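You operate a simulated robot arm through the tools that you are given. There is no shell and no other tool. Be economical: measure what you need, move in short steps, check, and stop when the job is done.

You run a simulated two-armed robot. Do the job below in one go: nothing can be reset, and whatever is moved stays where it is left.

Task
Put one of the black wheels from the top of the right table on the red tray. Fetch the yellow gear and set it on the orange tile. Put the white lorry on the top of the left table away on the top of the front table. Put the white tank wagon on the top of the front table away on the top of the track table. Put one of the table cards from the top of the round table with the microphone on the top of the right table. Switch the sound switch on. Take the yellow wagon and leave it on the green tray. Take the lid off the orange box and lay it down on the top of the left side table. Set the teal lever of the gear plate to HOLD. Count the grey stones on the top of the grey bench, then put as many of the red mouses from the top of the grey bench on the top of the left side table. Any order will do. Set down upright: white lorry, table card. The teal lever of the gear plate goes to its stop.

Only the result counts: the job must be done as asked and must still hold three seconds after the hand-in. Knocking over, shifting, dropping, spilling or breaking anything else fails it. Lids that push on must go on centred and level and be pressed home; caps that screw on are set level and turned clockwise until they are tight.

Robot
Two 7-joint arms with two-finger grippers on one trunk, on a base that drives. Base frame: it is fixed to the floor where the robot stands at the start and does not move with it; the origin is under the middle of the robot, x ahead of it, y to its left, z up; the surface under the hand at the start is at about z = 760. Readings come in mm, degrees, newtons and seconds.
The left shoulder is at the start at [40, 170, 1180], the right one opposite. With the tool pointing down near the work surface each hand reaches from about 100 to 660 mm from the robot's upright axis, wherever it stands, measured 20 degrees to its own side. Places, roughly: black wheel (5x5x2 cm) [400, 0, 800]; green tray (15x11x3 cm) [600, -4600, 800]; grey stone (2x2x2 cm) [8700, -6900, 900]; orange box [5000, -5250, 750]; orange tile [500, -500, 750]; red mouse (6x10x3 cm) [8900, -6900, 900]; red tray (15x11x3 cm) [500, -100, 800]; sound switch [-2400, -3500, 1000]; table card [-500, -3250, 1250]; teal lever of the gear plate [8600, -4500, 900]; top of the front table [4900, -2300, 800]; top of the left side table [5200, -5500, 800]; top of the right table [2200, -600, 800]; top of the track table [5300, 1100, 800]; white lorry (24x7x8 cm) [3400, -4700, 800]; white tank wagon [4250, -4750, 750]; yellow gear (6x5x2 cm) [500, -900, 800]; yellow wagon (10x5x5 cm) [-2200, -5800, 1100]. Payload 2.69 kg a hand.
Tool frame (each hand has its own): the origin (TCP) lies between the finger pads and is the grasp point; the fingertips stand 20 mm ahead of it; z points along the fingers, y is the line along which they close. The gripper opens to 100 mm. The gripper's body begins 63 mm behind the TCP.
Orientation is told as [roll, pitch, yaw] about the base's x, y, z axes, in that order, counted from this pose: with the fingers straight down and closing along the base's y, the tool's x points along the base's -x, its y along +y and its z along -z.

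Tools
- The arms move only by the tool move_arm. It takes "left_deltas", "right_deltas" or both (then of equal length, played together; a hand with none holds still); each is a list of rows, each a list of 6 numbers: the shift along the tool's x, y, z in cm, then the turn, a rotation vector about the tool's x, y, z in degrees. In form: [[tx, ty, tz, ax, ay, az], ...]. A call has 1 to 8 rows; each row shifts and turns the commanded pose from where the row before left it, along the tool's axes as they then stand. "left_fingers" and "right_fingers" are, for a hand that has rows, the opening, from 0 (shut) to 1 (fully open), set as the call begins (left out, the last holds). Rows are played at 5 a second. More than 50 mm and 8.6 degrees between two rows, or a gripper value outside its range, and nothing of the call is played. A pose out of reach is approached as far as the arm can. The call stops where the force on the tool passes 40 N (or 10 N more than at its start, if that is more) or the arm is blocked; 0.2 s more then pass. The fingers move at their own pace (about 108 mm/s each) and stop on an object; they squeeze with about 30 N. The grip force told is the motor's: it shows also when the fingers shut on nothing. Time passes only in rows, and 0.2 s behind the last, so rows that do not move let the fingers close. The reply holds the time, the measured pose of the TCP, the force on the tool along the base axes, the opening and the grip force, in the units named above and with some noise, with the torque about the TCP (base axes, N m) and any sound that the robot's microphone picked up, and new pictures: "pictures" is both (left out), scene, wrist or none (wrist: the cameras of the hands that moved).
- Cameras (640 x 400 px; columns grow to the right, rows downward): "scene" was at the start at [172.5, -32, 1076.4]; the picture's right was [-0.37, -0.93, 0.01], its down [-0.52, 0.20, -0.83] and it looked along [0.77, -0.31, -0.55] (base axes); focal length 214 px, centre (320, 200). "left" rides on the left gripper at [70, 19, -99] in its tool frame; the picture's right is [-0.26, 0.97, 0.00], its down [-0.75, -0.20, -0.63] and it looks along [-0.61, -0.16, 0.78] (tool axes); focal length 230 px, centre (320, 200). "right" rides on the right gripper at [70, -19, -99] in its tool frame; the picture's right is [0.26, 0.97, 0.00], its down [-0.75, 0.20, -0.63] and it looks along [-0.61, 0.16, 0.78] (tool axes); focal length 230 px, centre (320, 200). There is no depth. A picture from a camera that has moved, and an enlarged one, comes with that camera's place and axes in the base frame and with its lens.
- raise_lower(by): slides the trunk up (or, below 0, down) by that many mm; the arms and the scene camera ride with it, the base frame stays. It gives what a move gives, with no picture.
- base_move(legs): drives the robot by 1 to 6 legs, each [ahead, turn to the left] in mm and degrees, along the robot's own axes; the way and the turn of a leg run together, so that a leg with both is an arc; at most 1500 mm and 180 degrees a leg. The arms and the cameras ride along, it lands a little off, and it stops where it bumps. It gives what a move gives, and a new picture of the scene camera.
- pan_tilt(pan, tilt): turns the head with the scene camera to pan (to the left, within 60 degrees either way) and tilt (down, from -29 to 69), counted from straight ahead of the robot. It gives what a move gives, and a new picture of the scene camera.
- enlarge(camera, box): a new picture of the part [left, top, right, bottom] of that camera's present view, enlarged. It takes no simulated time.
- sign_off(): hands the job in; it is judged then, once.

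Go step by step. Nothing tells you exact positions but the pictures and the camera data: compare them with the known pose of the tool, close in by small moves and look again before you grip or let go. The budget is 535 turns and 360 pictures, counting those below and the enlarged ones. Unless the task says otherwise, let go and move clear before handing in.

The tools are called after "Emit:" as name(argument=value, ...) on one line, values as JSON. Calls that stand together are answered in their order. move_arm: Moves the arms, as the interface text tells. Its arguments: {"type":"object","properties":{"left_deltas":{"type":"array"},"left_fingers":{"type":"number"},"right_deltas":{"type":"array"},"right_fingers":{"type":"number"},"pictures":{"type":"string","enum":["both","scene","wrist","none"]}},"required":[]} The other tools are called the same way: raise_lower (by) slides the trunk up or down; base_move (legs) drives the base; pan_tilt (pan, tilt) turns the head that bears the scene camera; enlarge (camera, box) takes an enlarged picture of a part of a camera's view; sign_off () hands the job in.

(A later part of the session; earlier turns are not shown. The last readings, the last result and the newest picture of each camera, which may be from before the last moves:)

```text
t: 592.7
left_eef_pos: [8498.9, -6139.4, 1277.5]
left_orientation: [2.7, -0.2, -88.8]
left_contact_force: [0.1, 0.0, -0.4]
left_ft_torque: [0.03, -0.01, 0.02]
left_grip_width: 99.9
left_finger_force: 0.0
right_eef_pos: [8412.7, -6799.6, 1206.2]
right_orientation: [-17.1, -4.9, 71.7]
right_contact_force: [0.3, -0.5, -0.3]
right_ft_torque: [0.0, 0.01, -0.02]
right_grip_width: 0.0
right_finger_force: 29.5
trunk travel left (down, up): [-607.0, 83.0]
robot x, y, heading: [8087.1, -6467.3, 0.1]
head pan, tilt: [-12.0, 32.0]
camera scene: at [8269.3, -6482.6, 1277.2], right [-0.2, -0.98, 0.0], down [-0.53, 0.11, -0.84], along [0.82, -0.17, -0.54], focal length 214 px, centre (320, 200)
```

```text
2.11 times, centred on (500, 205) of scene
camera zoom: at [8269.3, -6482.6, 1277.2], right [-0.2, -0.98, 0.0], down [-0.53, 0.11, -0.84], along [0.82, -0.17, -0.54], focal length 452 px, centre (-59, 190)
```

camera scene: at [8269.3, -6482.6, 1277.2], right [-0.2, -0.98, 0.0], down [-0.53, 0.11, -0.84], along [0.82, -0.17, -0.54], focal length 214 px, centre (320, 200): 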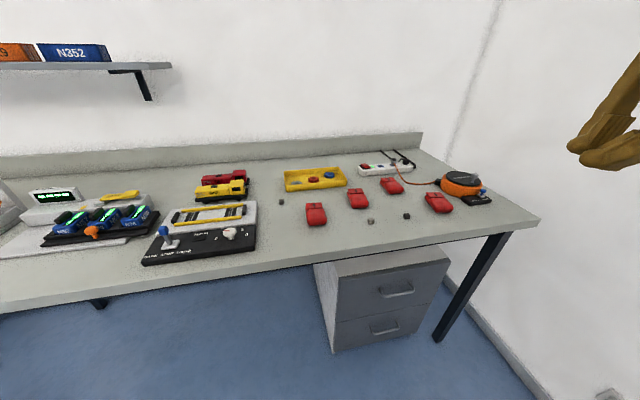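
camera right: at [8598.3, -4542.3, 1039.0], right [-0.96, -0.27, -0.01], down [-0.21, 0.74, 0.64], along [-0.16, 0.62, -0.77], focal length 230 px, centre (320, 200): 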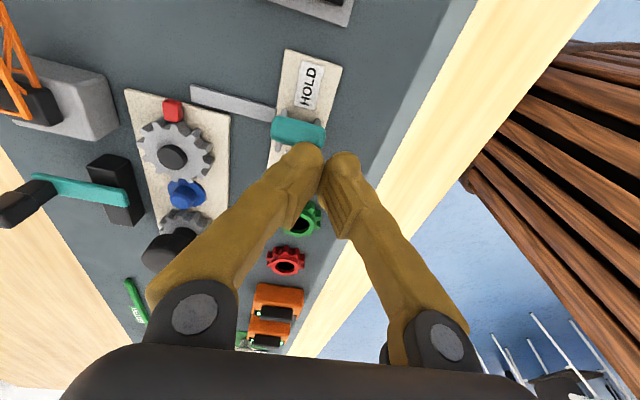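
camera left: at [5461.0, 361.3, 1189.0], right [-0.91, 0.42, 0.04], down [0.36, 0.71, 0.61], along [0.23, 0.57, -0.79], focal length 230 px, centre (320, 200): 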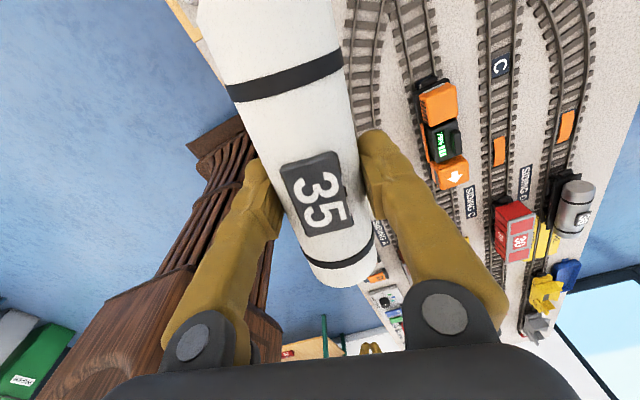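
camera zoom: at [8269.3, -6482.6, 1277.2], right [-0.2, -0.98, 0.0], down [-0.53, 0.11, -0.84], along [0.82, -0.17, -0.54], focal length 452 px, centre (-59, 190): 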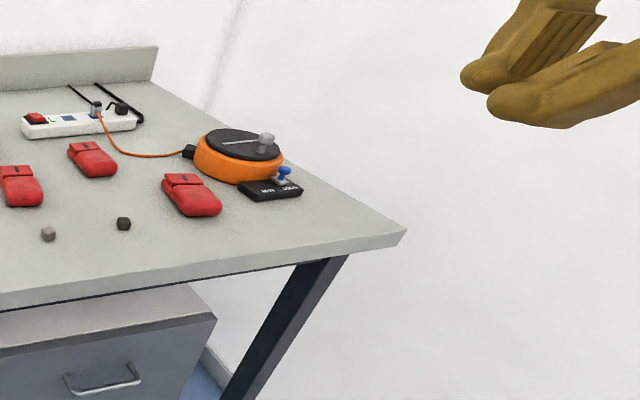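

Emit:
enlarge(camera="scene", box=[265, 185, 315, 220])

Emit:
enlarge(camera="scene", box=[355, 195, 425, 235])

```text
11.43 times, centred on (290, 202) of scene
camera zoom: at [8269.3, -6482.6, 1277.2], right [-0.2, -0.98, 0.0], down [-0.53, 0.11, -0.84], along [0.82, -0.17, -0.54], focal length 2451 px, centre (663, 171)
```

zoom: 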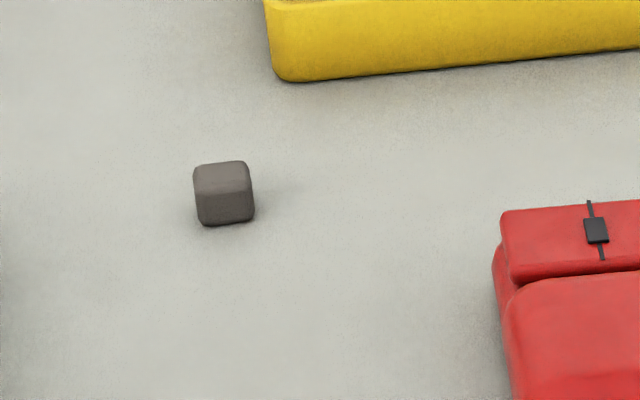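

```text
9.14 times, centred on (390, 215) of scene
camera zoom: at [8269.3, -6482.6, 1277.2], right [-0.2, -0.98, 0.0], down [-0.53, 0.11, -0.84], along [0.82, -0.17, -0.54], focal length 1961 px, centre (-320, 63)
```

zoom: 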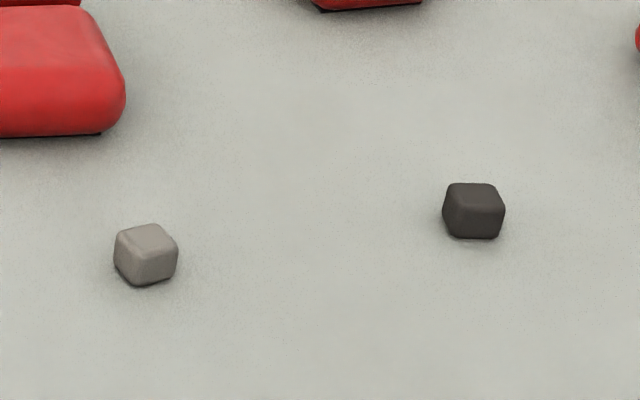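

I count three stones here so far. I'll check the rest of the bench for more.

Emit:
pan_tilt(pan=45, tilt=32)

Emit:
enlarge(camera="scene", box=[150, 100, 600, 330])

```text
t: 594.0
left_eef_pos: [8497.0, -6138.2, 1278.9]
left_orientation: [2.8, -0.1, -88.8]
left_contact_force: [-0.7, -0.2, -0.4]
left_ft_torque: [0.02, 0.02, 0.03]
left_grip_width: 100.0
left_finger_force: 0.0
right_eef_pos: [8412.4, -6800.6, 1206.7]
right_orientation: [-17.1, -4.7, 71.6]
right_contact_force: [0.5, -0.2, -0.4]
right_ft_torque: [0.01, 0.03, -0.02]
right_grip_width: 0.0
right_finger_force: 29.8
trunk travel left (down, up): [-607.0, 83.0]
robot x, y, heading: [8087.2, -6464.4, 0.0]
head pan, tilt: [45.0, 32.0]
camera scene: at [8243.6, -6400.9, 1277.8], right [0.71, -0.7, -0.01], down [-0.39, -0.38, -0.84], along [0.59, 0.6, -0.54], focal length 214 px, centre (320, 200)
```

scene: 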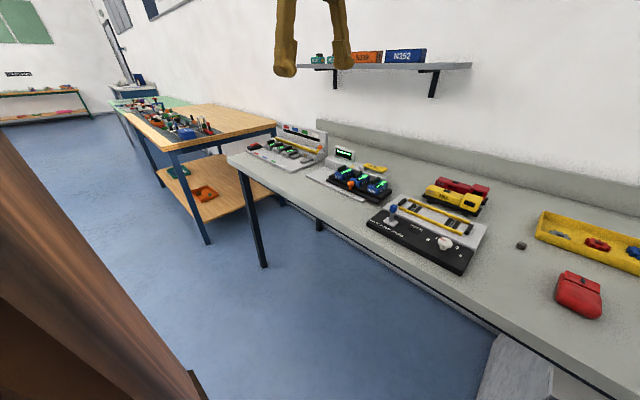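

```text
1.42 times, centred on (375, 215) of scene
camera zoom: at [8243.6, -6400.9, 1277.8], right [0.71, -0.7, -0.01], down [-0.39, -0.38, -0.84], along [0.59, 0.6, -0.54], focal length 305 px, centre (242, 179)
```

zoom: 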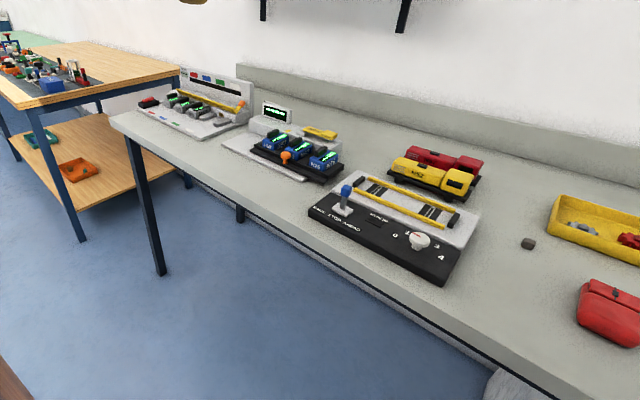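

No more stones there, so three stones means three mice. I'll turn both hands back to the straight orientation.

Emit:
move_arm(left_deltas=[[0, 0, 0, 0, 0, -8], [0, 0, 0, 0, 0, -8], [0, 0, 0, 0, 0, -8], [0, 0, 0, 0, 0, -8], [0, 0, 0, 0, 0, -8], [0, 0, 0, 0, 0, -8], [0, 0, 0, 0, 0, -8], [0, 0, 0, 0, 0, -8]], right_deltas=[[0, 0, 0, -8, 0, 0], [0, 0, 0, -8, 2, 0], [0, 0, 0, 0, 3, 7], [0, 0, 0, 0, 0, 8], [0, 0, 0, 0, 0, 8], [0, 0, 0, 0, 0, 8], [0, 0, 0, 0, 0, 8], [0, 0, 0, 0, 0, 8]], left_fingers=1, right_fingers=1, pictures="none")

Emit:
move_arm(left_deltas=[[0, 0, 0, 0, 0, -8], [0, 0, 0, 0, 0, -8], [0, 0, 0, 0, 0, -8], [0, 0, 0, 0, 0, 0], [0, 0, 0, 0, 0, 0]], right_deltas=[[0, 0, 0, 0, 0, 8], [0, 0, 0, 0, 0, 8], [0, 0, 0, 0, 0, 8], [0, 0, 0, 0, 0, 0], [0, 0, 0, 0, 0, 0]], pictures="none")

Emit:
base_move(legs=[[0, -36], [314, 0], [0, 36]])

```text
t: 595.8
left_eef_pos: [8498.9, -6139.0, 1279.2]
left_orientation: [1.1, -2.5, -24.6]
left_contact_force: [-0.1, 0.0, 1.0]
left_ft_torque: [0.01, 0.0, 0.01]
left_grip_width: 99.8
left_finger_force: 0.0
right_eef_pos: [8382.8, -6786.3, 1195.4]
right_orientation: [2.1, 2.1, 24.8]
right_contact_force: [0.1, 0.0, -0.6]
right_ft_torque: [0.04, -0.01, 0.01]
right_grip_width: 99.7
right_finger_force: 0.0
trunk travel left (down, up): [-607.0, 83.0]
robot x, y, heading: [8087.2, -6465.3, 0.2]
head pan, tilt: [45.0, 32.0]
```

```text
t: 597.0
left_eef_pos: [8498.3, -6138.1, 1278.3]
left_orientation: [0.1, -2.8, -0.7]
left_contact_force: [0.2, 0.4, 0.2]
left_ft_torque: [0.01, -0.04, -0.01]
left_grip_width: 100.0
left_finger_force: 0.0
right_eef_pos: [8382.1, -6787.2, 1195.9]
right_orientation: [1.0, 2.7, 0.8]
right_contact_force: [0.6, 0.2, 0.1]
right_ft_torque: [0.04, -0.01, 0.0]
right_grip_width: 100.1
right_finger_force: 0.1
trunk travel left (down, up): [-607.0, 83.0]
robot x, y, heading: [8085.9, -6466.6, 0.1]
head pan, tilt: [45.0, 32.0]
```

```text
t: 602.5
left_eef_pos: [8749.8, -6314.0, 1277.7]
left_orientation: [0.1, -2.8, 0.0]
left_contact_force: [0.7, -0.1, 0.2]
left_ft_torque: [0.04, 0.0, 0.02]
left_grip_width: 100.0
left_finger_force: 0.2
right_eef_pos: [8644.2, -6963.7, 1195.1]
right_orientation: [1.0, 2.7, 1.6]
right_contact_force: [-0.1, -0.5, 0.6]
right_ft_torque: [-0.02, 0.0, -0.01]
right_grip_width: 100.0
right_finger_force: 0.1
trunk travel left (down, up): [-607.0, 83.0]
robot x, y, heading: [8340.5, -6651.7, 1.0]
head pan, tilt: [45.0, 32.0]
camera scene: at [8499.7, -6585.6, 1277.8], right [0.72, -0.69, -0.01], down [-0.38, -0.38, -0.84], along [0.58, 0.61, -0.54], focal length 214 px, centre (320, 200)
```

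scene: 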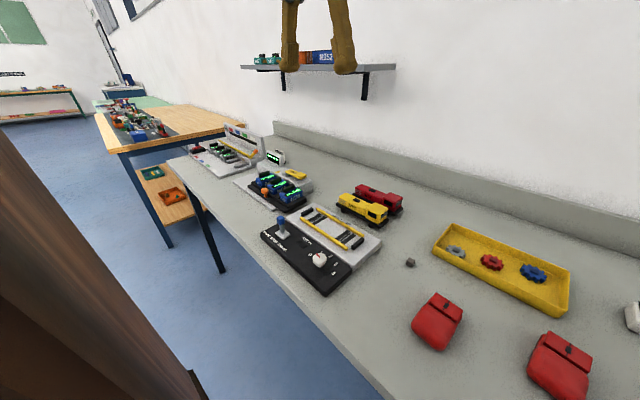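

Emit:
raise_lower(by=-90)

Emit:
pan_tilt(pan=-10, tilt=40)

```text
t: 603.8
left_eef_pos: [8730.5, -6313.6, 1194.4]
left_orientation: [0.0, -3.8, 0.0]
left_contact_force: [-0.1, 0.6, -0.7]
left_ft_torque: [0.02, -0.03, 0.0]
left_grip_width: 99.7
left_finger_force: 0.0
right_eef_pos: [8624.8, -6962.8, 1109.6]
right_orientation: [1.1, 1.7, 1.6]
right_contact_force: [0.1, -0.6, 0.0]
right_ft_torque: [0.01, -0.01, -0.02]
right_grip_width: 99.9
right_finger_force: 0.1
trunk travel left (down, up): [-517.0, 173.0]
robot x, y, heading: [8345.9, -6652.3, 1.2]
head pan, tilt: [45.0, 32.0]
```

```text
t: 605.0
left_eef_pos: [8731.0, -6314.2, 1194.6]
left_orientation: [0.0, -3.7, 0.0]
left_contact_force: [0.2, -0.2, 0.3]
left_ft_torque: [-0.01, 0.01, 0.04]
left_grip_width: 100.0
left_finger_force: 0.1
right_eef_pos: [8625.4, -6962.6, 1110.2]
right_orientation: [1.1, 1.8, 1.6]
right_contact_force: [-0.3, 0.3, 0.2]
right_ft_torque: [0.0, -0.02, -0.02]
right_grip_width: 100.0
right_finger_force: 0.1
trunk travel left (down, up): [-517.0, 173.0]
robot x, y, heading: [8343.5, -6651.6, 1.3]
head pan, tilt: [-10.0, 40.0]
camera scene: at [8520.1, -6663.3, 1175.2], right [-0.16, -0.99, 0.0], down [-0.65, 0.1, -0.76], along [0.75, -0.12, -0.66], focal length 214 px, centre (320, 200)
```

scene: 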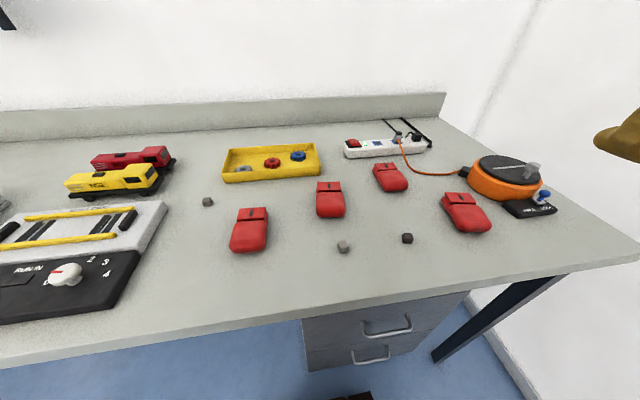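

M1 is at about [8803,-6580] and M2 at about [8862,-6741]. I'll take M1 with the left hand first.

Emit:
move_arm(left_deltas=[[-1.2, -4.43, 0, 0, 3.7, 0], [-1.2, -4.43, 0, 0, 0, 0], [-1.2, -4.43, 0, 0, 0, 0], [-1.2, -4.43, 0, 0, 0, 0], [-1.2, -4.43, 0, 0, 0, 0], [-1.2, -4.43, 0, 0, 0, 0], [0, 0, 4.5, 0, 0, 0], [0, 0, 4.5, 0, 0, 0]], pictures="none")

Emit:
move_arm(left_deltas=[[0, 0, 4.5, 0, 0, 0], [0, 0, 4.5, 0, 0, 0], [0, 0, 0, 0, 0, 0]], pictures="wrist")

```text
t: 606.8
left_eef_pos: [8803.9, -6579.8, 1101.8]
left_orientation: [0.1, 0.0, 0.0]
left_contact_force: [0.9, -1.4, 0.3]
left_ft_torque: [0.04, 0.0, -0.01]
left_grip_width: 100.2
left_finger_force: 0.0
right_eef_pos: [8626.1, -6963.9, 1110.5]
right_orientation: [1.1, 1.8, 1.5]
right_contact_force: [-0.8, -0.7, -0.4]
right_ft_torque: [0.01, 0.0, -0.01]
right_grip_width: 100.3
right_finger_force: 0.0
trunk travel left (down, up): [-517.0, 173.0]
robot x, y, heading: [8346.0, -6651.8, 1.1]
head pan, tilt: [-10.0, 40.0]
```

```text
t: 607.6
left_eef_pos: [8807.8, -6575.2, 1017.4]
left_orientation: [-0.9, -0.3, 1.1]
left_contact_force: [0.1, 0.1, -0.2]
left_ft_torque: [0.02, -0.03, 0.03]
left_grip_width: 100.0
left_finger_force: 0.1
right_eef_pos: [8624.1, -6962.9, 1110.1]
right_orientation: [1.0, 1.8, 1.7]
right_contact_force: [-0.3, -0.2, 0.4]
right_ft_torque: [0.03, -0.01, 0.01]
right_grip_width: 99.9
right_finger_force: 0.0
trunk travel left (down, up): [-517.0, 173.0]
robot x, y, heading: [8349.5, -6652.0, 1.0]
head pan, tilt: [-10.0, 40.0]
camera left: at [8736.7, -6556.7, 1116.5], right [0.24, 0.97, -0.01], down [0.75, -0.17, 0.64], along [0.62, -0.16, -0.77], focal length 230 px, centre (320, 200)
```

left: 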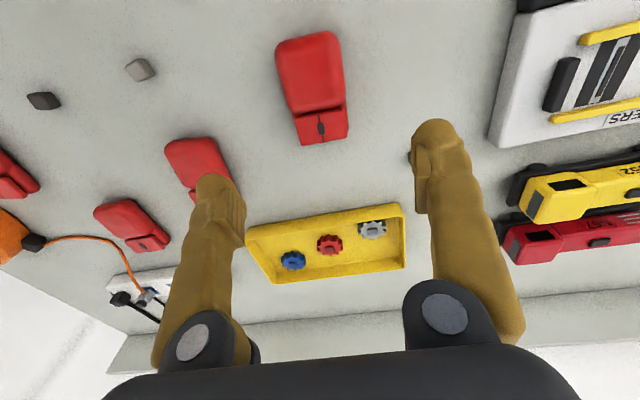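

Emit:
move_arm(left_deltas=[[0.9, -0.3, 3, -0.9, 0.3, 5], [0, 0, 4.5, 0, 0, 0], [0, 0, 3.5, 0, 0, 0], [0, 0, 0, 0, 0, 0]], pictures="wrist")

Emit:
enlarge(camera="scene", box=[180, 140, 360, 270])

```text
t: 608.6
left_eef_pos: [8797.3, -6573.8, 906.9]
left_orientation: [0.2, 0.1, -3.6]
left_contact_force: [-0.7, 0.1, 0.4]
left_ft_torque: [-0.01, -0.01, 0.01]
left_grip_width: 100.1
left_finger_force: 0.0
right_eef_pos: [8624.8, -6962.3, 1108.7]
right_orientation: [1.2, 1.9, 1.6]
right_contact_force: [0.5, 0.3, 0.4]
right_ft_torque: [-0.01, 0.0, -0.01]
right_grip_width: 100.1
right_finger_force: 0.1
trunk travel left (down, up): [-517.0, 173.0]
robot x, y, heading: [8341.9, -6653.7, 1.1]
head pan, tilt: [-10.0, 40.0]
camera left: at [8730.0, -6551.9, 1006.7], right [0.32, 0.95, 0.01], down [0.74, -0.25, 0.63], along [0.6, -0.2, -0.78], focal length 230 px, centre (320, 200)
```

left: 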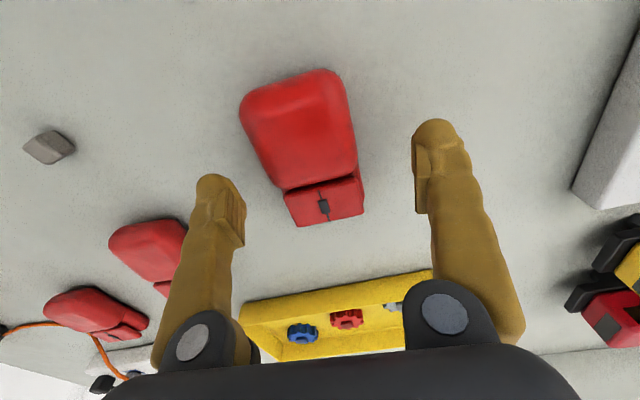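

```text
3.08 times, centred on (270, 205) of scene
camera zoom: at [8519.9, -6663.5, 1175.3], right [-0.16, -0.99, 0.0], down [-0.65, 0.1, -0.76], along [0.75, -0.12, -0.66], focal length 660 px, centre (474, 185)
```

zoom: 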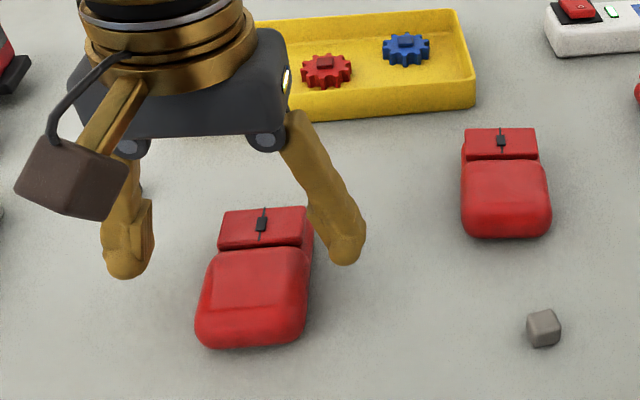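

Emit:
move_arm(left_deltas=[[0.4, -0.5, 0.5, 0, 0, 5], [0, 0, 1.0, 0, 0, 0], [0, 0, 0.8, 0, 0, 0], [0, 0, 0, 0, 0, 0]], pictures="none")

Emit:
move_arm(left_deltas=[[0, 0, 0, 0, 0, 0], [0, 0, 0, 0, 0, 0], [0, 0, 0, 0, 0, 0]], left_fingers=0.2, pictures="wrist")

```text
t: 609.6
left_eef_pos: [8793.4, -6577.7, 885.3]
left_orientation: [0.5, 0.2, -8.5]
left_contact_force: [0.3, 0.6, 0.3]
left_ft_torque: [0.02, 0.04, -0.01]
left_grip_width: 100.1
left_finger_force: 0.1
right_eef_pos: [8625.9, -6962.5, 1109.8]
right_orientation: [1.1, 1.8, 1.6]
right_contact_force: [-1.1, 0.2, 0.2]
right_ft_torque: [-0.01, -0.02, 0.0]
right_grip_width: 99.8
right_finger_force: 0.2
trunk travel left (down, up): [-517.0, 173.0]
robot x, y, heading: [8346.7, -6654.8, 1.0]
head pan, tilt: [-10.0, 40.0]
```

```text
t: 610.4
left_eef_pos: [8794.4, -6576.8, 884.2]
left_orientation: [0.5, 0.4, -8.3]
left_contact_force: [2.9, -6.4, 18.2]
left_ft_torque: [-0.54, 0.02, 0.23]
left_grip_width: 60.2
left_finger_force: 29.9
right_eef_pos: [8624.2, -6963.8, 1109.5]
right_orientation: [1.0, 1.8, 1.5]
right_contact_force: [1.0, -0.9, -0.3]
right_ft_torque: [0.03, 0.0, 0.0]
right_grip_width: 100.1
right_finger_force: 0.1
trunk travel left (down, up): [-517.0, 173.0]
robot x, y, heading: [8341.7, -6649.3, 1.1]
head pan, tilt: [-10.0, 40.0]
camera left: at [8727.2, -6549.4, 983.7], right [0.4, 0.92, 0.01], down [0.72, -0.31, 0.62], along [0.58, -0.24, -0.78], focal length 230 px, centre (320, 200)
```

left: 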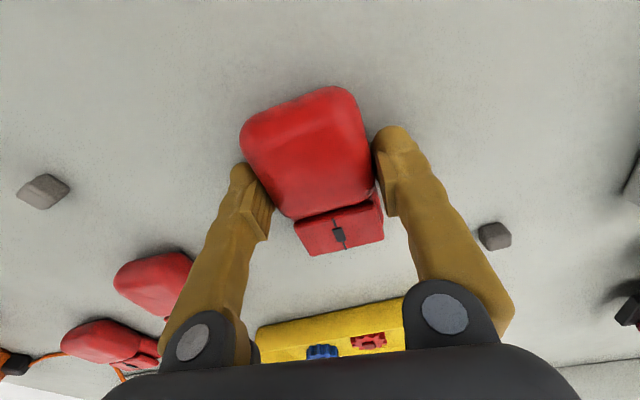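

Gripped. Lifting M1.

Emit:
move_arm(left_deltas=[[0, 0, -1, 0, 0, 0], [0, 0, -2, 0, 0, 0], [0, 0, -4, 0, 0, 0], [0, 0, -4.5, 0, 0, 0], [0, 0, -4.5, 0, 0, 0], [0, 4, -2, 0, 0, 0], [0, 4.5, 0, 0, 0, 0], [0, 4.5, 0, 0, 0, 0]], pictures="wrist")

```text
t: 612.2
left_eef_pos: [8810.5, -6458.6, 1065.9]
left_orientation: [0.8, 0.4, -10.0]
left_contact_force: [-0.7, -0.1, -1.3]
left_ft_torque: [-0.03, 0.0, -0.01]
left_grip_width: 59.6
left_finger_force: 30.0
right_eef_pos: [8624.2, -6961.0, 1109.1]
right_orientation: [1.0, 1.8, 1.6]
right_contact_force: [0.2, 0.1, -0.1]
right_ft_torque: [-0.03, -0.01, 0.0]
right_grip_width: 100.2
right_finger_force: 0.0
trunk travel left (down, up): [-517.0, 173.0]
robot x, y, heading: [8342.9, -6654.9, 1.1]
head pan, tilt: [-10.0, 40.0]
camera left: at [8746.4, -6429.7, 1165.2], right [0.42, 0.91, 0.01], down [0.71, -0.34, 0.62], along [0.57, -0.25, -0.78], focal length 230 px, centre (320, 200)
```

left: 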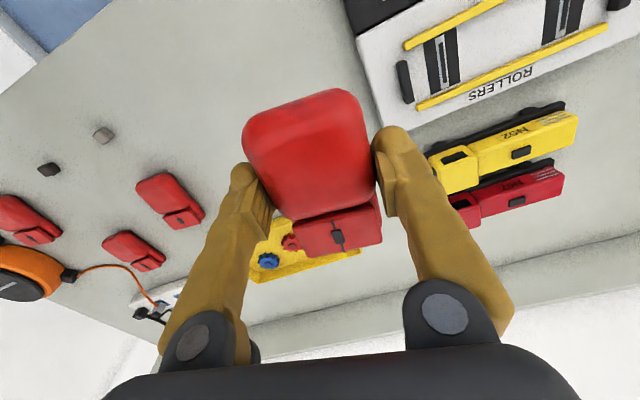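

M1 is held. I'll swing it aside and bring the right hand over M2.

Emit:
move_arm(left_deltas=[[0, 4.5, -1, 0, 0, 0], [0, 4.5, 0, 0, 0, 0], [0, 4.5, 0, 0, 0, 0], [0, 0, 0, 0, 0, 0], [0, 0, 0, 0, 0, 0], [0, 0, 0, 0, 0, 0], [0, 0, 0, 0, 0, 0], [0, 0, 0, 0, 0, 0]], right_deltas=[[-3.37, 3.17, 0, 1, -1.8, 0], [-3.37, 3.17, 0, 0, 0, 0], [-3.37, 3.17, 0, 0, 0, 0], [-3.37, 3.17, 0, 0, 0, 0], [-3.37, 3.17, 0, 0, 0, 0], [-3.37, 3.17, 0, 0, 0, 0], [-3.37, 3.17, 1, 0, 0, 5], [0, 0, 4.5, 0, 0, 5.5]], pictures="none")

Emit:
move_arm(right_deltas=[[0, 0, 4.5, 0, 0, 0], [0, 0, 0, 0, 0, 0]], pictures="wrist")

```text
t: 614.0
left_eef_pos: [8831.4, -6326.1, 1076.4]
left_orientation: [0.9, 0.5, -10.0]
left_contact_force: [-0.1, 0.0, -1.7]
left_ft_torque: [0.01, -0.01, -0.02]
left_grip_width: 59.1
left_finger_force: 29.7
right_eef_pos: [8857.7, -6735.6, 1054.5]
right_orientation: [0.0, 0.1, -9.0]
right_contact_force: [-1.0, 0.5, 0.2]
right_ft_torque: [0.0, 0.0, -0.01]
right_grip_width: 100.0
right_finger_force: 0.0
trunk travel left (down, up): [-517.0, 173.0]
robot x, y, heading: [8348.8, -6650.5, 0.8]
head pan, tilt: [-10.0, 40.0]
```

```text
t: 614.6
left_eef_pos: [8832.0, -6325.7, 1075.8]
left_orientation: [1.0, 0.4, -10.0]
left_contact_force: [-0.9, 0.1, -0.9]
left_ft_torque: [0.01, -0.02, 0.03]
left_grip_width: 59.0
left_finger_force: 30.8
right_eef_pos: [8855.5, -6734.7, 1007.4]
right_orientation: [-0.1, -0.1, -8.9]
right_contact_force: [-0.2, -0.8, 0.0]
right_ft_torque: [0.01, 0.02, -0.03]
right_grip_width: 99.9
right_finger_force: 0.1
trunk travel left (down, up): [-517.0, 173.0]
robot x, y, heading: [8343.3, -6650.5, 1.1]
head pan, tilt: [-10.0, 40.0]
camera right: at [8784.5, -6741.1, 1107.8], right [-0.11, 0.99, 0.0], down [0.77, 0.08, 0.63], along [0.63, 0.07, -0.78], focal length 230 px, centre (320, 200)
```

right: 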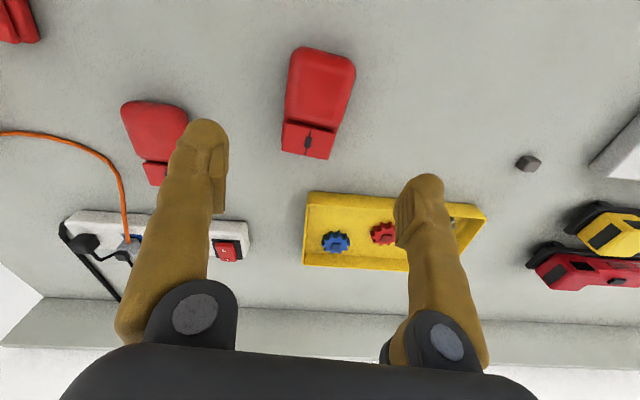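

Emit:
move_arm(right_deltas=[[-0.35, -0.3, 3.5, 0, 0, -4.3], [0, 0, 4, 0, 0, 0], [0, 0, 2.6, 0, 0, 0], [0, 0, 0, 0, 0, 0]], pictures="wrist")

```text
t: 615.6
left_eef_pos: [8830.3, -6326.3, 1075.5]
left_orientation: [0.9, 0.4, -10.0]
left_contact_force: [0.1, 0.4, -0.7]
left_ft_torque: [-0.02, 0.01, 0.01]
left_grip_width: 58.8
left_finger_force: 30.5
right_eef_pos: [8859.6, -6737.2, 907.7]
right_orientation: [-0.1, 0.0, -4.6]
right_contact_force: [-0.1, -0.1, 0.4]
right_ft_torque: [0.01, 0.01, 0.02]
right_grip_width: 99.9
right_finger_force: 0.0
trunk travel left (down, up): [-517.0, 173.0]
robot x, y, heading: [8343.4, -6652.9, 0.8]
head pan, tilt: [-10.0, 40.0]
camera right: at [8787.4, -6749.4, 1006.9], right [-0.18, 0.98, 0.0], down [0.76, 0.14, 0.63], along [0.62, 0.11, -0.78], focal length 230 px, centre (320, 200)
```

right: 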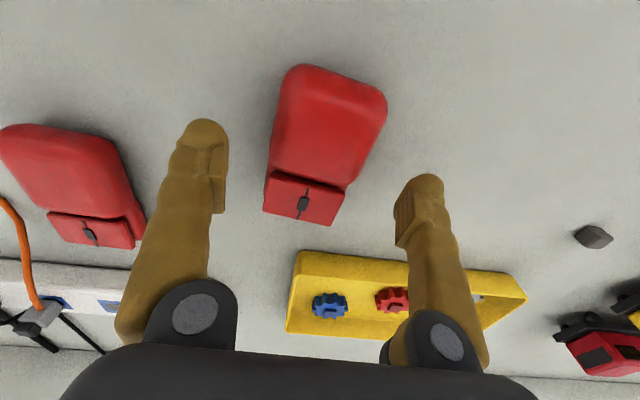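

Emit:
move_arm(right_deltas=[[0.6, 0, 1.0, 0, 0, 0], [0, 0, 1.3, 0, 0, 0], [0, 0, 0, 0, 0, 0]], pictures="none")

Emit:
move_arm(right_deltas=[[0, 0, 0, 0, 0, 0], [0, 0, 0, 0, 0, 0], [0, 0, 0, 0, 0, 0]], right_fingers=0.2, pictures="none")

Emit:
move_arm(right_deltas=[[0, 0, -1, 0, 0, 0], [0, 0, -2, 0, 0, 0], [0, 0, -4, 0, 0, 0], [0, 0, -4.5, 0, 0, 0], [0, 0, -4.5, 0, 0, 0], [0, -4, -2, 0, 0, 0], [0, -4.5, 0, 0, 0, 0], [0, -4.5, 0, 0, 0, 0]], pictures="both")

```text
t: 616.4
left_eef_pos: [8830.9, -6326.1, 1076.6]
left_orientation: [0.9, 0.5, -10.0]
left_contact_force: [-0.2, 0.3, 0.1]
left_ft_torque: [0.02, 0.0, 0.01]
left_grip_width: 59.2
left_finger_force: 30.2
right_eef_pos: [8852.8, -6736.7, 884.2]
right_orientation: [0.0, 0.0, -4.5]
right_contact_force: [-0.5, -0.4, -1.1]
right_ft_torque: [-0.02, 0.0, -0.03]
right_grip_width: 100.2
right_finger_force: 0.1
trunk travel left (down, up): [-517.0, 173.0]
robot x, y, heading: [8341.9, -6651.4, 0.9]
head pan, tilt: [-10.0, 40.0]
```

```text
t: 617.2
left_eef_pos: [8832.5, -6325.6, 1075.5]
left_orientation: [0.9, 0.3, -10.0]
left_contact_force: [-0.4, 0.9, -0.7]
left_ft_torque: [0.03, -0.02, -0.01]
left_grip_width: 59.1
left_finger_force: 30.0
right_eef_pos: [8852.7, -6737.4, 884.2]
right_orientation: [-0.1, 0.1, -4.7]
right_contact_force: [-0.5, -0.6, 0.0]
right_ft_torque: [0.03, 0.02, -0.03]
right_grip_width: 59.2
right_finger_force: 30.3
trunk travel left (down, up): [-517.0, 173.0]
robot x, y, heading: [8343.9, -6654.8, 1.0]
head pan, tilt: [-10.0, 40.0]
```

```text
t: 619.0
left_eef_pos: [8830.0, -6326.8, 1077.1]
left_orientation: [0.9, 0.3, -10.0]
left_contact_force: [0.4, -0.7, -0.6]
left_ft_torque: [0.01, -0.02, -0.01]
left_grip_width: 58.8
left_finger_force: 30.1
right_eef_pos: [8841.2, -6867.7, 1064.9]
right_orientation: [0.0, 0.0, -4.6]
right_contact_force: [-0.2, -0.6, -0.3]
right_ft_torque: [0.02, 0.01, -0.03]
right_grip_width: 59.2
right_finger_force: 30.1
trunk travel left (down, up): [-517.0, 173.0]
robot x, y, heading: [8347.5, -6653.2, 0.9]
head pan, tilt: [-10.0, 40.0]
camera scene: at [8520.2, -6664.8, 1175.2], right [-0.16, -0.99, 0.0], down [-0.65, 0.1, -0.75], along [0.75, -0.12, -0.66], focal length 214 px, centre (320, 200)
camera right: at [8769.7, -6880.6, 1162.4], right [-0.18, 0.98, 0.0], down [0.76, 0.14, 0.63], along [0.62, 0.11, -0.78], focal length 230 px, centre (320, 200)
```

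scene: 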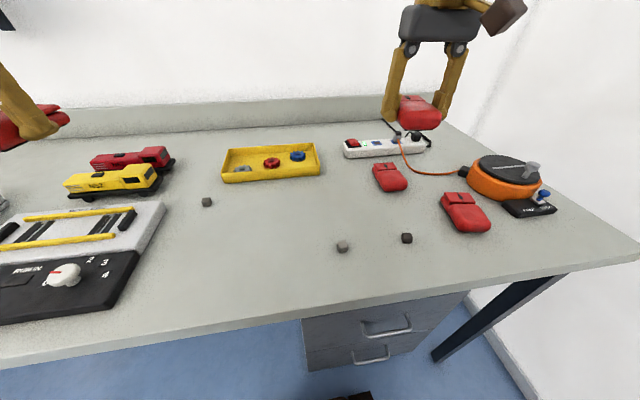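
right: 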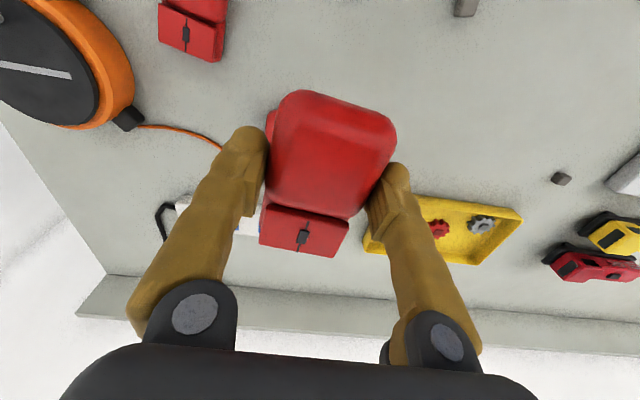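

Both mice are held. I'll back straight west along the aisle and turn to face the left side table from the south.

Emit:
base_move(legs=[[-1500, 0], [-1500, 0], [-150, 0], [0, 45], [0, 44]])

```text
t: 638.7
left_eef_pos: [4871.5, -6182.0, 1077.3]
left_orientation: [0.9, 0.4, 77.3]
left_contact_force: [0.7, -1.0, -0.4]
left_ft_torque: [-0.02, 0.0, 0.0]
left_grip_width: 58.7
left_finger_force: 29.7
right_eef_pos: [5412.3, -6198.1, 1063.1]
right_orientation: [0.0, 0.0, 82.7]
right_contact_force: [-0.1, -0.4, -1.8]
right_ft_torque: [-0.03, 0.0, -0.01]
right_grip_width: 59.0
right_finger_force: 29.9
trunk travel left (down, up): [-517.0, 173.0]
robot x, y, heading: [5187.2, -6684.2, 88.1]
head pan, tilt: [-10.0, 40.0]
camera scene: at [5208.2, -6509.8, 1175.2], right [0.98, -0.2, 0.0], down [-0.13, -0.64, -0.76], along [0.16, 0.74, -0.66], focal length 214 px, centre (320, 200)
```

scene: 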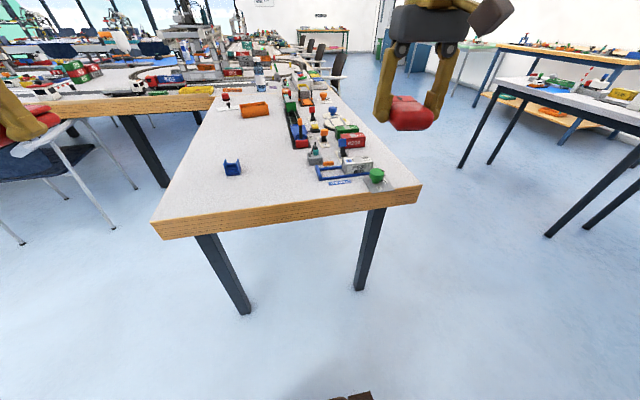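

I see free table space at the south end. I'll drive in and lower the trunk.

Emit:
base_move(legs=[[310, 0]])

Emit:
raise_lower(by=-110)

```text
t: 640.8
left_eef_pos: [4881.4, -5881.0, 1082.4]
left_orientation: [1.1, -0.4, 77.6]
left_contact_force: [-0.3, 0.2, -0.3]
left_ft_torque: [-0.05, 0.04, -0.02]
left_grip_width: 58.7
left_finger_force: 29.8
right_eef_pos: [5419.7, -5895.5, 1070.2]
right_orientation: [0.0, -0.8, 82.9]
right_contact_force: [0.0, -0.2, -0.5]
right_ft_torque: [-0.07, 0.01, 0.03]
right_grip_width: 58.7
right_finger_force: 29.8
trunk travel left (down, up): [-517.0, 173.0]
robot x, y, heading: [5195.1, -6367.8, 88.4]
head pan, tilt: [-10.0, 40.0]
camera scene: at [5217.5, -6190.9, 1174.9], right [0.98, -0.2, 0.0], down [-0.13, -0.64, -0.75], along [0.15, 0.74, -0.66], focal length 214 px, centre (320, 200)
```

scene: 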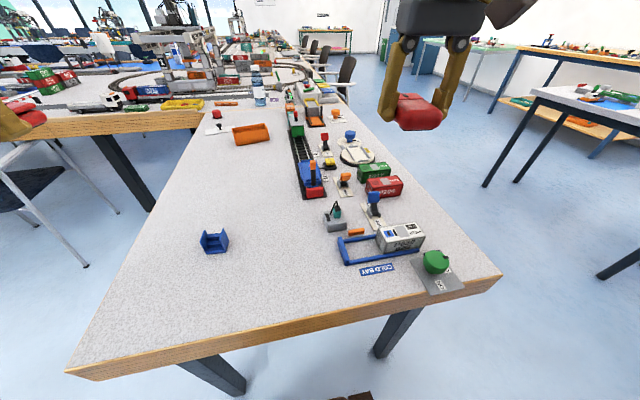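

```text
t: 642.2
left_eef_pos: [4879.6, -5899.8, 980.4]
left_orientation: [1.1, -1.5, 77.5]
left_contact_force: [-0.3, 0.0, -0.8]
left_ft_torque: [-0.02, -0.01, 0.07]
left_grip_width: 58.8
left_finger_force: 29.8
right_eef_pos: [5420.3, -5913.5, 969.0]
right_orientation: [0.1, -1.8, 82.8]
right_contact_force: [0.6, 0.0, -0.7]
right_ft_torque: [0.0, -0.01, 0.0]
right_grip_width: 58.7
right_finger_force: 30.1
trunk travel left (down, up): [-407.0, 283.0]
robot x, y, heading: [5196.2, -6370.4, 88.1]
head pan, tilt: [-10.0, 40.0]
```

I'll move both mice over free spots and lower them.

Emit:
move_arm(left_deltas=[[0.83, -3.93, 0, 1.1, 1.5, 0], [0.83, -3.93, 0, 0, 0, 0], [0.83, -3.93, 0, 0, 0, 0], [0, 0, 4, 0, 0, 0], [0, 0, 4.5, 0, 0, 0], [0, 0, 4.5, 0, 0, 0], [0, 0, 3, 0, 0, 0], [0, 0, 0, 0, 0, 0]], right_deltas=[[1.06, 4.1, 0, 0, 1.8, 0], [1.06, 4.1, 0, 0, 0, 0], [1.06, 4.1, 0, 0, 0, 0], [1.06, 4.1, 0, 0, 0, 0], [1.06, 4.1, 0, 0, 0, 0], [0, 0, 4.5, 0, 0, 0], [0, 0, 4.5, 0, 0, 0], [0, 0, 0, 0, 0, 0]], pictures="none")

Emit:
move_arm(right_deltas=[[0, 0, 4, 0, 0, 0], [0, 0, 3, 0, 0, 0], [0, 0, 0, 0, 0, 0]], pictures="scene")

```text
t: 644.2
left_eef_pos: [4991.6, -5964.7, 828.6]
left_orientation: [0.3, -1.0, 77.5]
left_contact_force: [0.3, 0.0, -1.0]
left_ft_torque: [0.01, -0.03, -0.05]
left_grip_width: 58.7
left_finger_force: 30.1
right_eef_pos: [5230.7, -5937.6, 895.9]
right_orientation: [3.8, 0.1, 77.4]
right_contact_force: [1.2, -0.8, -0.9]
right_ft_torque: [0.05, -0.02, 0.04]
right_grip_width: 58.5
right_finger_force: 29.9
trunk travel left (down, up): [-407.0, 283.0]
robot x, y, heading: [5196.3, -6369.2, 88.1]
head pan, tilt: [-10.0, 40.0]
stopped in row 8 (right hand): the arm was blocked; the commanded pose is now the measured one
```

```text
t: 645.0
left_eef_pos: [4991.6, -5961.3, 827.4]
left_orientation: [0.4, -0.8, 77.5]
left_contact_force: [-0.6, 0.4, -0.2]
left_ft_torque: [0.02, 0.01, -0.04]
left_grip_width: 59.2
left_finger_force: 30.4
right_eef_pos: [5229.0, -5922.7, 833.0]
right_orientation: [5.1, -0.2, 75.7]
right_contact_force: [0.1, 0.2, -1.6]
right_ft_torque: [0.0, -0.02, 0.02]
right_grip_width: 58.9
right_finger_force: 29.9
trunk travel left (down, up): [-407.0, 283.0]
robot x, y, heading: [5195.2, -6362.8, 88.2]
head pan, tilt: [-10.0, 40.0]
camera scene: at [5217.4, -6194.4, 1065.2], right [0.98, -0.2, 0.0], down [-0.13, -0.64, -0.76], along [0.15, 0.74, -0.66], focal length 214 px, centre (320, 200)
```

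scene: 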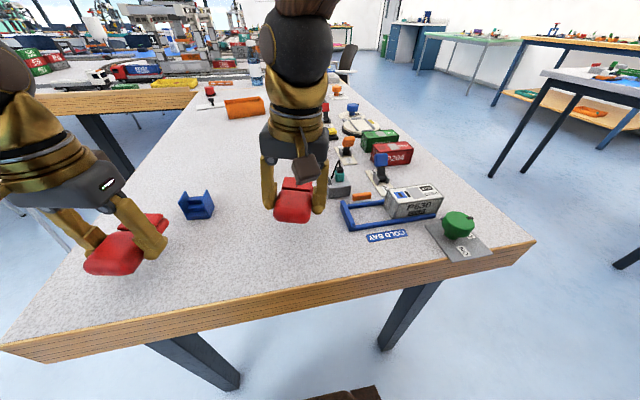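

Emit:
move_arm(left_deltas=[[0, 0, 2, 0, 0, 0], [0, 0, 1.3, 0, 0, 0], [0, 0, 0.5, 0, 0, 0], [0, 0, 0, 0, 0, 0]], pictures="none")

Emit:
move_arm(left_deltas=[[0, 0, 0.4, 0, 0, 0], [0, 0, 0, 0, 0, 0]], pictures="none")

```text
t: 646.0
left_eef_pos: [4989.8, -5962.5, 789.1]
left_orientation: [0.4, -0.8, 77.5]
left_contact_force: [-1.3, -0.9, -1.0]
left_ft_torque: [0.0, 0.0, -0.02]
left_grip_width: 58.8
left_finger_force: 29.9
right_eef_pos: [5231.6, -5925.6, 830.8]
right_orientation: [4.8, 0.0, 75.8]
right_contact_force: [-0.1, -0.6, -0.7]
right_ft_torque: [0.02, -0.03, 0.01]
right_grip_width: 58.8
right_finger_force: 29.9
trunk travel left (down, up): [-407.0, 283.0]
robot x, y, heading: [5198.3, -6364.3, 88.3]
head pan, tilt: [-10.0, 40.0]
```

```text
t: 646.6
left_eef_pos: [4991.1, -5961.1, 784.8]
left_orientation: [0.3, -0.8, 77.5]
left_contact_force: [0.3, -0.3, -1.4]
left_ft_torque: [0.0, 0.03, -0.01]
left_grip_width: 59.0
left_finger_force: 29.9
right_eef_pos: [5231.4, -5925.5, 832.0]
right_orientation: [4.9, -0.1, 75.7]
right_contact_force: [0.0, 0.5, -1.3]
right_ft_torque: [0.01, 0.0, 0.02]
right_grip_width: 59.0
right_finger_force: 29.8
trunk travel left (down, up): [-407.0, 283.0]
robot x, y, heading: [5200.1, -6367.1, 88.5]
head pan, tilt: [-10.0, 40.0]
```

Emit:
move_arm(left_deltas=[[0, 0, 0.2, 0, 0, 0], [0, 0, 0.2, 0, 0, 0], [0, 0, 0, 0, 0, 0]], pictures="none")

Emit:
enlarge(camera="scene", box=[60, 160, 360, 300])

```text
t: 647.5
left_eef_pos: [4990.3, -5961.9, 785.0]
left_orientation: [0.4, -1.0, 77.5]
left_contact_force: [-1.7, 3.5, 22.8]
left_ft_torque: [-0.41, -0.03, -0.02]
left_grip_width: 58.9
left_finger_force: 29.8
right_eef_pos: [5230.9, -5925.2, 831.0]
right_orientation: [5.0, -0.2, 75.7]
right_contact_force: [-0.9, 0.1, -0.9]
right_ft_torque: [0.0, 0.03, -0.01]
right_grip_width: 58.9
right_finger_force: 30.5
trunk travel left (down, up): [-407.0, 283.0]
robot x, y, heading: [5201.8, -6368.2, 88.5]
head pan, tilt: [-10.0, 40.0]
```

```text
2.13 times, centred on (210, 230) of scene
camera zoom: at [5217.8, -6195.2, 1065.5], right [0.98, -0.2, 0.0], down [-0.13, -0.64, -0.76], along [0.15, 0.74, -0.66], focal length 458 px, centre (555, 136)
```

zoom: 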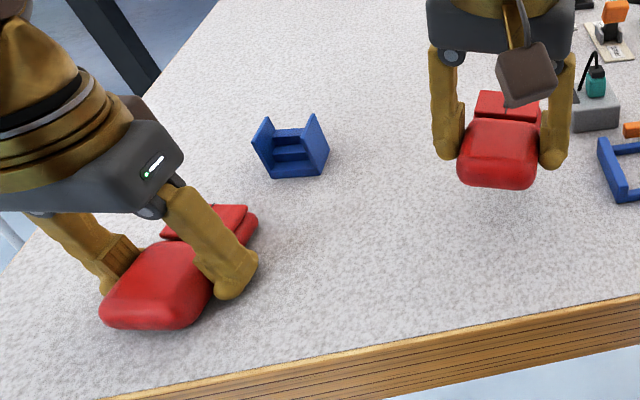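

M1 is on the table. I'll release it, then lower the right hand.

Emit:
move_arm(left_deltas=[[0, 0, -0.2, 0, 0, 0], [0, 0, 0, 0, 0, 0]], left_fingers=0.95, pictures="none")

Emit:
move_arm(left_deltas=[[0, 0, -2, 0, 0, 0], [0, 0, -4, 0, 0, 0], [0, 0, -4.5, 0, 0, 0], [0, 0, -4.5, 0, 0, 0], [0, 4, -2, 0, 0, 0]], left_fingers=1, pictures="none")

Emit:
move_arm(right_deltas=[[0, 0, 1.5, 5, 0, 0], [0, 0, 1.5, 0, 0, 0], [0, 0, 0.8, 0, 0, 0], [0, 0, 0, 0, 0, 0]], pictures="none")

```text
t: 648.0
left_eef_pos: [4989.8, -5961.2, 782.3]
left_orientation: [0.2, -0.6, 77.5]
left_contact_force: [0.6, 0.5, 0.2]
left_ft_torque: [0.01, 0.0, 0.03]
left_grip_width: 94.8
left_finger_force: 0.0
right_eef_pos: [5231.2, -5924.6, 830.4]
right_orientation: [4.9, -0.1, 75.6]
right_contact_force: [0.2, -0.1, -1.2]
right_ft_torque: [-0.02, 0.02, -0.02]
right_grip_width: 59.0
right_finger_force: 30.1
trunk travel left (down, up): [-407.0, 283.0]
robot x, y, heading: [5194.9, -6366.8, 88.4]
head pan, tilt: [-10.0, 40.0]
```

```text
t: 649.2
left_eef_pos: [4953.0, -5954.1, 948.9]
left_orientation: [0.1, -0.8, 77.4]
left_contact_force: [0.7, 0.5, -0.9]
left_ft_torque: [0.03, 0.03, 0.0]
left_grip_width: 99.9
left_finger_force: 0.1
right_eef_pos: [5230.0, -5923.9, 832.3]
right_orientation: [4.9, -0.3, 75.7]
right_contact_force: [0.4, -0.3, -1.4]
right_ft_torque: [0.03, -0.02, 0.03]
right_grip_width: 58.9
right_finger_force: 30.4
trunk travel left (down, up): [-407.0, 283.0]
robot x, y, heading: [5196.9, -6369.1, 88.5]
head pan, tilt: [-10.0, 40.0]
```

```text
t: 650.2
left_eef_pos: [4953.9, -5953.8, 950.1]
left_orientation: [0.2, -0.8, 77.5]
left_contact_force: [-1.3, 0.3, -0.1]
left_ft_torque: [0.04, -0.03, -0.01]
left_grip_width: 100.0
left_finger_force: 0.0
right_eef_pos: [5230.7, -5921.9, 794.3]
right_orientation: [-0.4, -0.6, 75.9]
right_contact_force: [-0.3, -0.6, -1.7]
right_ft_torque: [0.0, -0.04, -0.04]
right_grip_width: 58.9
right_finger_force: 29.8
trunk travel left (down, up): [-407.0, 283.0]
robot x, y, heading: [5195.5, -6368.2, 88.4]
head pan, tilt: [-10.0, 40.0]
```

Emit:
move_arm(right_deltas=[[0, 0, 0.4, 0, 0, 0], [0, 0, 0.3, 0, 0, 0], [0, 0, 0, 0, 0, 0]], pictures="none")

Emit:
move_arm(right_deltas=[[0, 0, 0.3, 0, 0, 0], [0, 0, 0, 0, 0, 0]], pictures="none")

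```text
t: 651.0
left_eef_pos: [4953.3, -5954.1, 949.9]
left_orientation: [0.2, -0.8, 77.5]
left_contact_force: [-0.3, 0.3, -0.3]
left_ft_torque: [-0.02, 0.01, -0.01]
left_grip_width: 99.9
left_finger_force: 0.0
right_eef_pos: [5231.2, -5922.9, 787.3]
right_orientation: [-0.5, -0.5, 76.0]
right_contact_force: [1.3, -0.4, -1.0]
right_ft_torque: [0.04, 0.01, -0.02]
right_grip_width: 58.9
right_finger_force: 30.5
trunk travel left (down, up): [-407.0, 283.0]
robot x, y, heading: [5195.1, -6368.6, 88.4]
head pan, tilt: [-10.0, 40.0]
```

```text
t: 651.6
left_eef_pos: [4953.4, -5954.0, 951.5]
left_orientation: [0.2, -0.8, 77.4]
left_contact_force: [0.2, 0.4, 0.2]
left_ft_torque: [0.0, -0.02, -0.01]
left_grip_width: 100.2
left_finger_force: 0.1
right_eef_pos: [5231.0, -5922.5, 784.1]
right_orientation: [-0.4, -0.6, 75.9]
right_contact_force: [-6.1, 3.3, 18.6]
right_ft_torque: [-0.58, 0.49, -0.15]
right_grip_width: 59.2
right_finger_force: 29.7
trunk travel left (down, up): [-407.0, 283.0]
robot x, y, heading: [5195.3, -6367.2, 88.7]
head pan, tilt: [-10.0, 40.0]
```

M2 has contact. Release and rise.

Emit:
move_arm(right_deltas=[[0, 0, -0.1, 0, 0, 0], [0, 0, 0, 0, 0, 0]], right_fingers=0.9, pictures="none")

Emit:
move_arm(right_deltas=[[0, 0, -2, 0, 0, 0], [0, 0, -4, 0, 0, 0], [0, 0, -4.5, 0, 0, 0], [0, 0, -4.5, 0, 0, 0], [0, 0, -4.5, 0, 0, 0], [0, -4.5, 0, 0, 0, 0], [0, -4.5, 0, 0, 0, 0], [0, -4.5, 0, 0, 0, 0]], right_fingers=0.9, pictures="scene")

```text
t: 652.2
left_eef_pos: [4954.0, -5953.6, 950.6]
left_orientation: [0.3, -0.8, 77.5]
left_contact_force: [-0.1, 0.6, -0.4]
left_ft_torque: [-0.01, 0.0, 0.02]
left_grip_width: 100.0
left_finger_force: 0.0
right_eef_pos: [5232.9, -5923.9, 780.1]
right_orientation: [-0.9, -0.2, 75.9]
right_contact_force: [0.3, 0.2, 0.1]
right_ft_torque: [-0.01, -0.03, 0.0]
right_grip_width: 89.9
right_finger_force: 0.1
trunk travel left (down, up): [-407.0, 283.0]
robot x, y, heading: [5196.0, -6365.0, 88.5]
head pan, tilt: [-10.0, 40.0]
```

```text
t: 653.4
left_eef_pos: [4954.2, -5972.1, 959.4]
left_orientation: [0.5, -1.9, 77.5]
left_contact_force: [0.1, -1.7, -0.1]
left_ft_torque: [0.03, 0.03, 0.01]
left_grip_width: 100.0
left_finger_force: 0.1
right_eef_pos: [5225.7, -6006.2, 875.5]
right_orientation: [-2.7, 14.0, 74.9]
right_contact_force: [0.4, -0.5, 0.2]
right_ft_torque: [0.07, 0.02, 0.01]
right_grip_width: 90.0
right_finger_force: 0.1
trunk travel left (down, up): [-407.0, 283.0]
robot x, y, heading: [5196.0, -6369.0, 88.5]
head pan, tilt: [-10.0, 40.0]
stopped in row 5 (right hand): the arm was blocked; the commanded pose is now the measured one
camera scene: at [5218.1, -6197.0, 1065.7], right [0.98, -0.2, 0.0], down [-0.13, -0.64, -0.76], along [0.15, 0.74, -0.65], focal length 214 px, centre (320, 200)
```

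scene: 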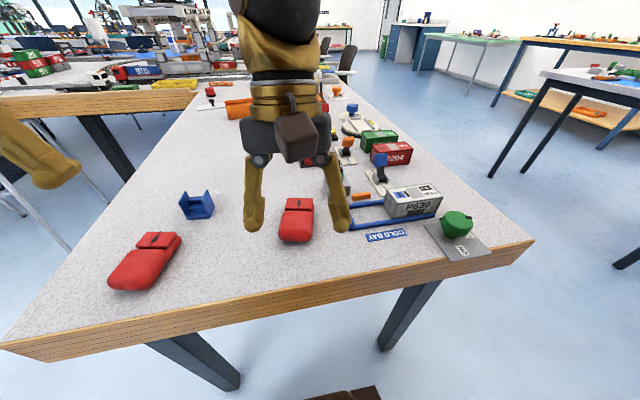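

Both mice are placed. The right arm is stiff against a limit, so I'll ease it outward and up.

Emit:
move_arm(right_deltas=[[0, -4, -2, 0, 0, 0], [0, -4, -2, 0, 0, 0], [0, -4, -2, 0, -7, 0], [0, -4, -2, 0, -7, 0], [0, -4, 0, 0, 0, 0], [0, 0, 0, 0, 0, 0]], pictures="scene")

```text
t: 654.8
left_eef_pos: [4953.1, -5969.4, 955.9]
left_orientation: [0.4, -1.7, 77.5]
left_contact_force: [0.1, 0.0, 0.6]
left_ft_torque: [-0.01, 0.0, -0.03]
left_grip_width: 100.0
left_finger_force: 0.1
right_eef_pos: [5415.2, -6033.9, 965.3]
right_orientation: [-3.0, -0.9, 76.6]
right_contact_force: [0.2, -0.6, 0.6]
right_ft_torque: [-0.01, -0.01, -0.02]
right_grip_width: 90.0
right_finger_force: 0.0
trunk travel left (down, up): [-407.0, 283.0]
robot x, y, heading: [5197.5, -6368.2, 88.6]
head pan, tilt: [-10.0, 40.0]
camera scene: at [5216.8, -6194.5, 1065.2], right [0.98, -0.2, 0.0], down [-0.13, -0.64, -0.76], along [0.15, 0.74, -0.66], focal length 214 px, centre (320, 200)
```

scene: 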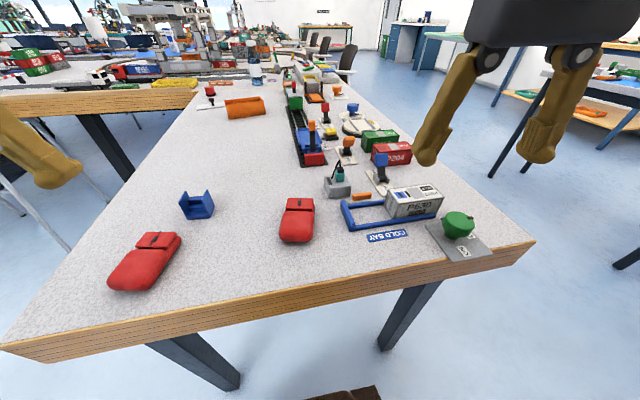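

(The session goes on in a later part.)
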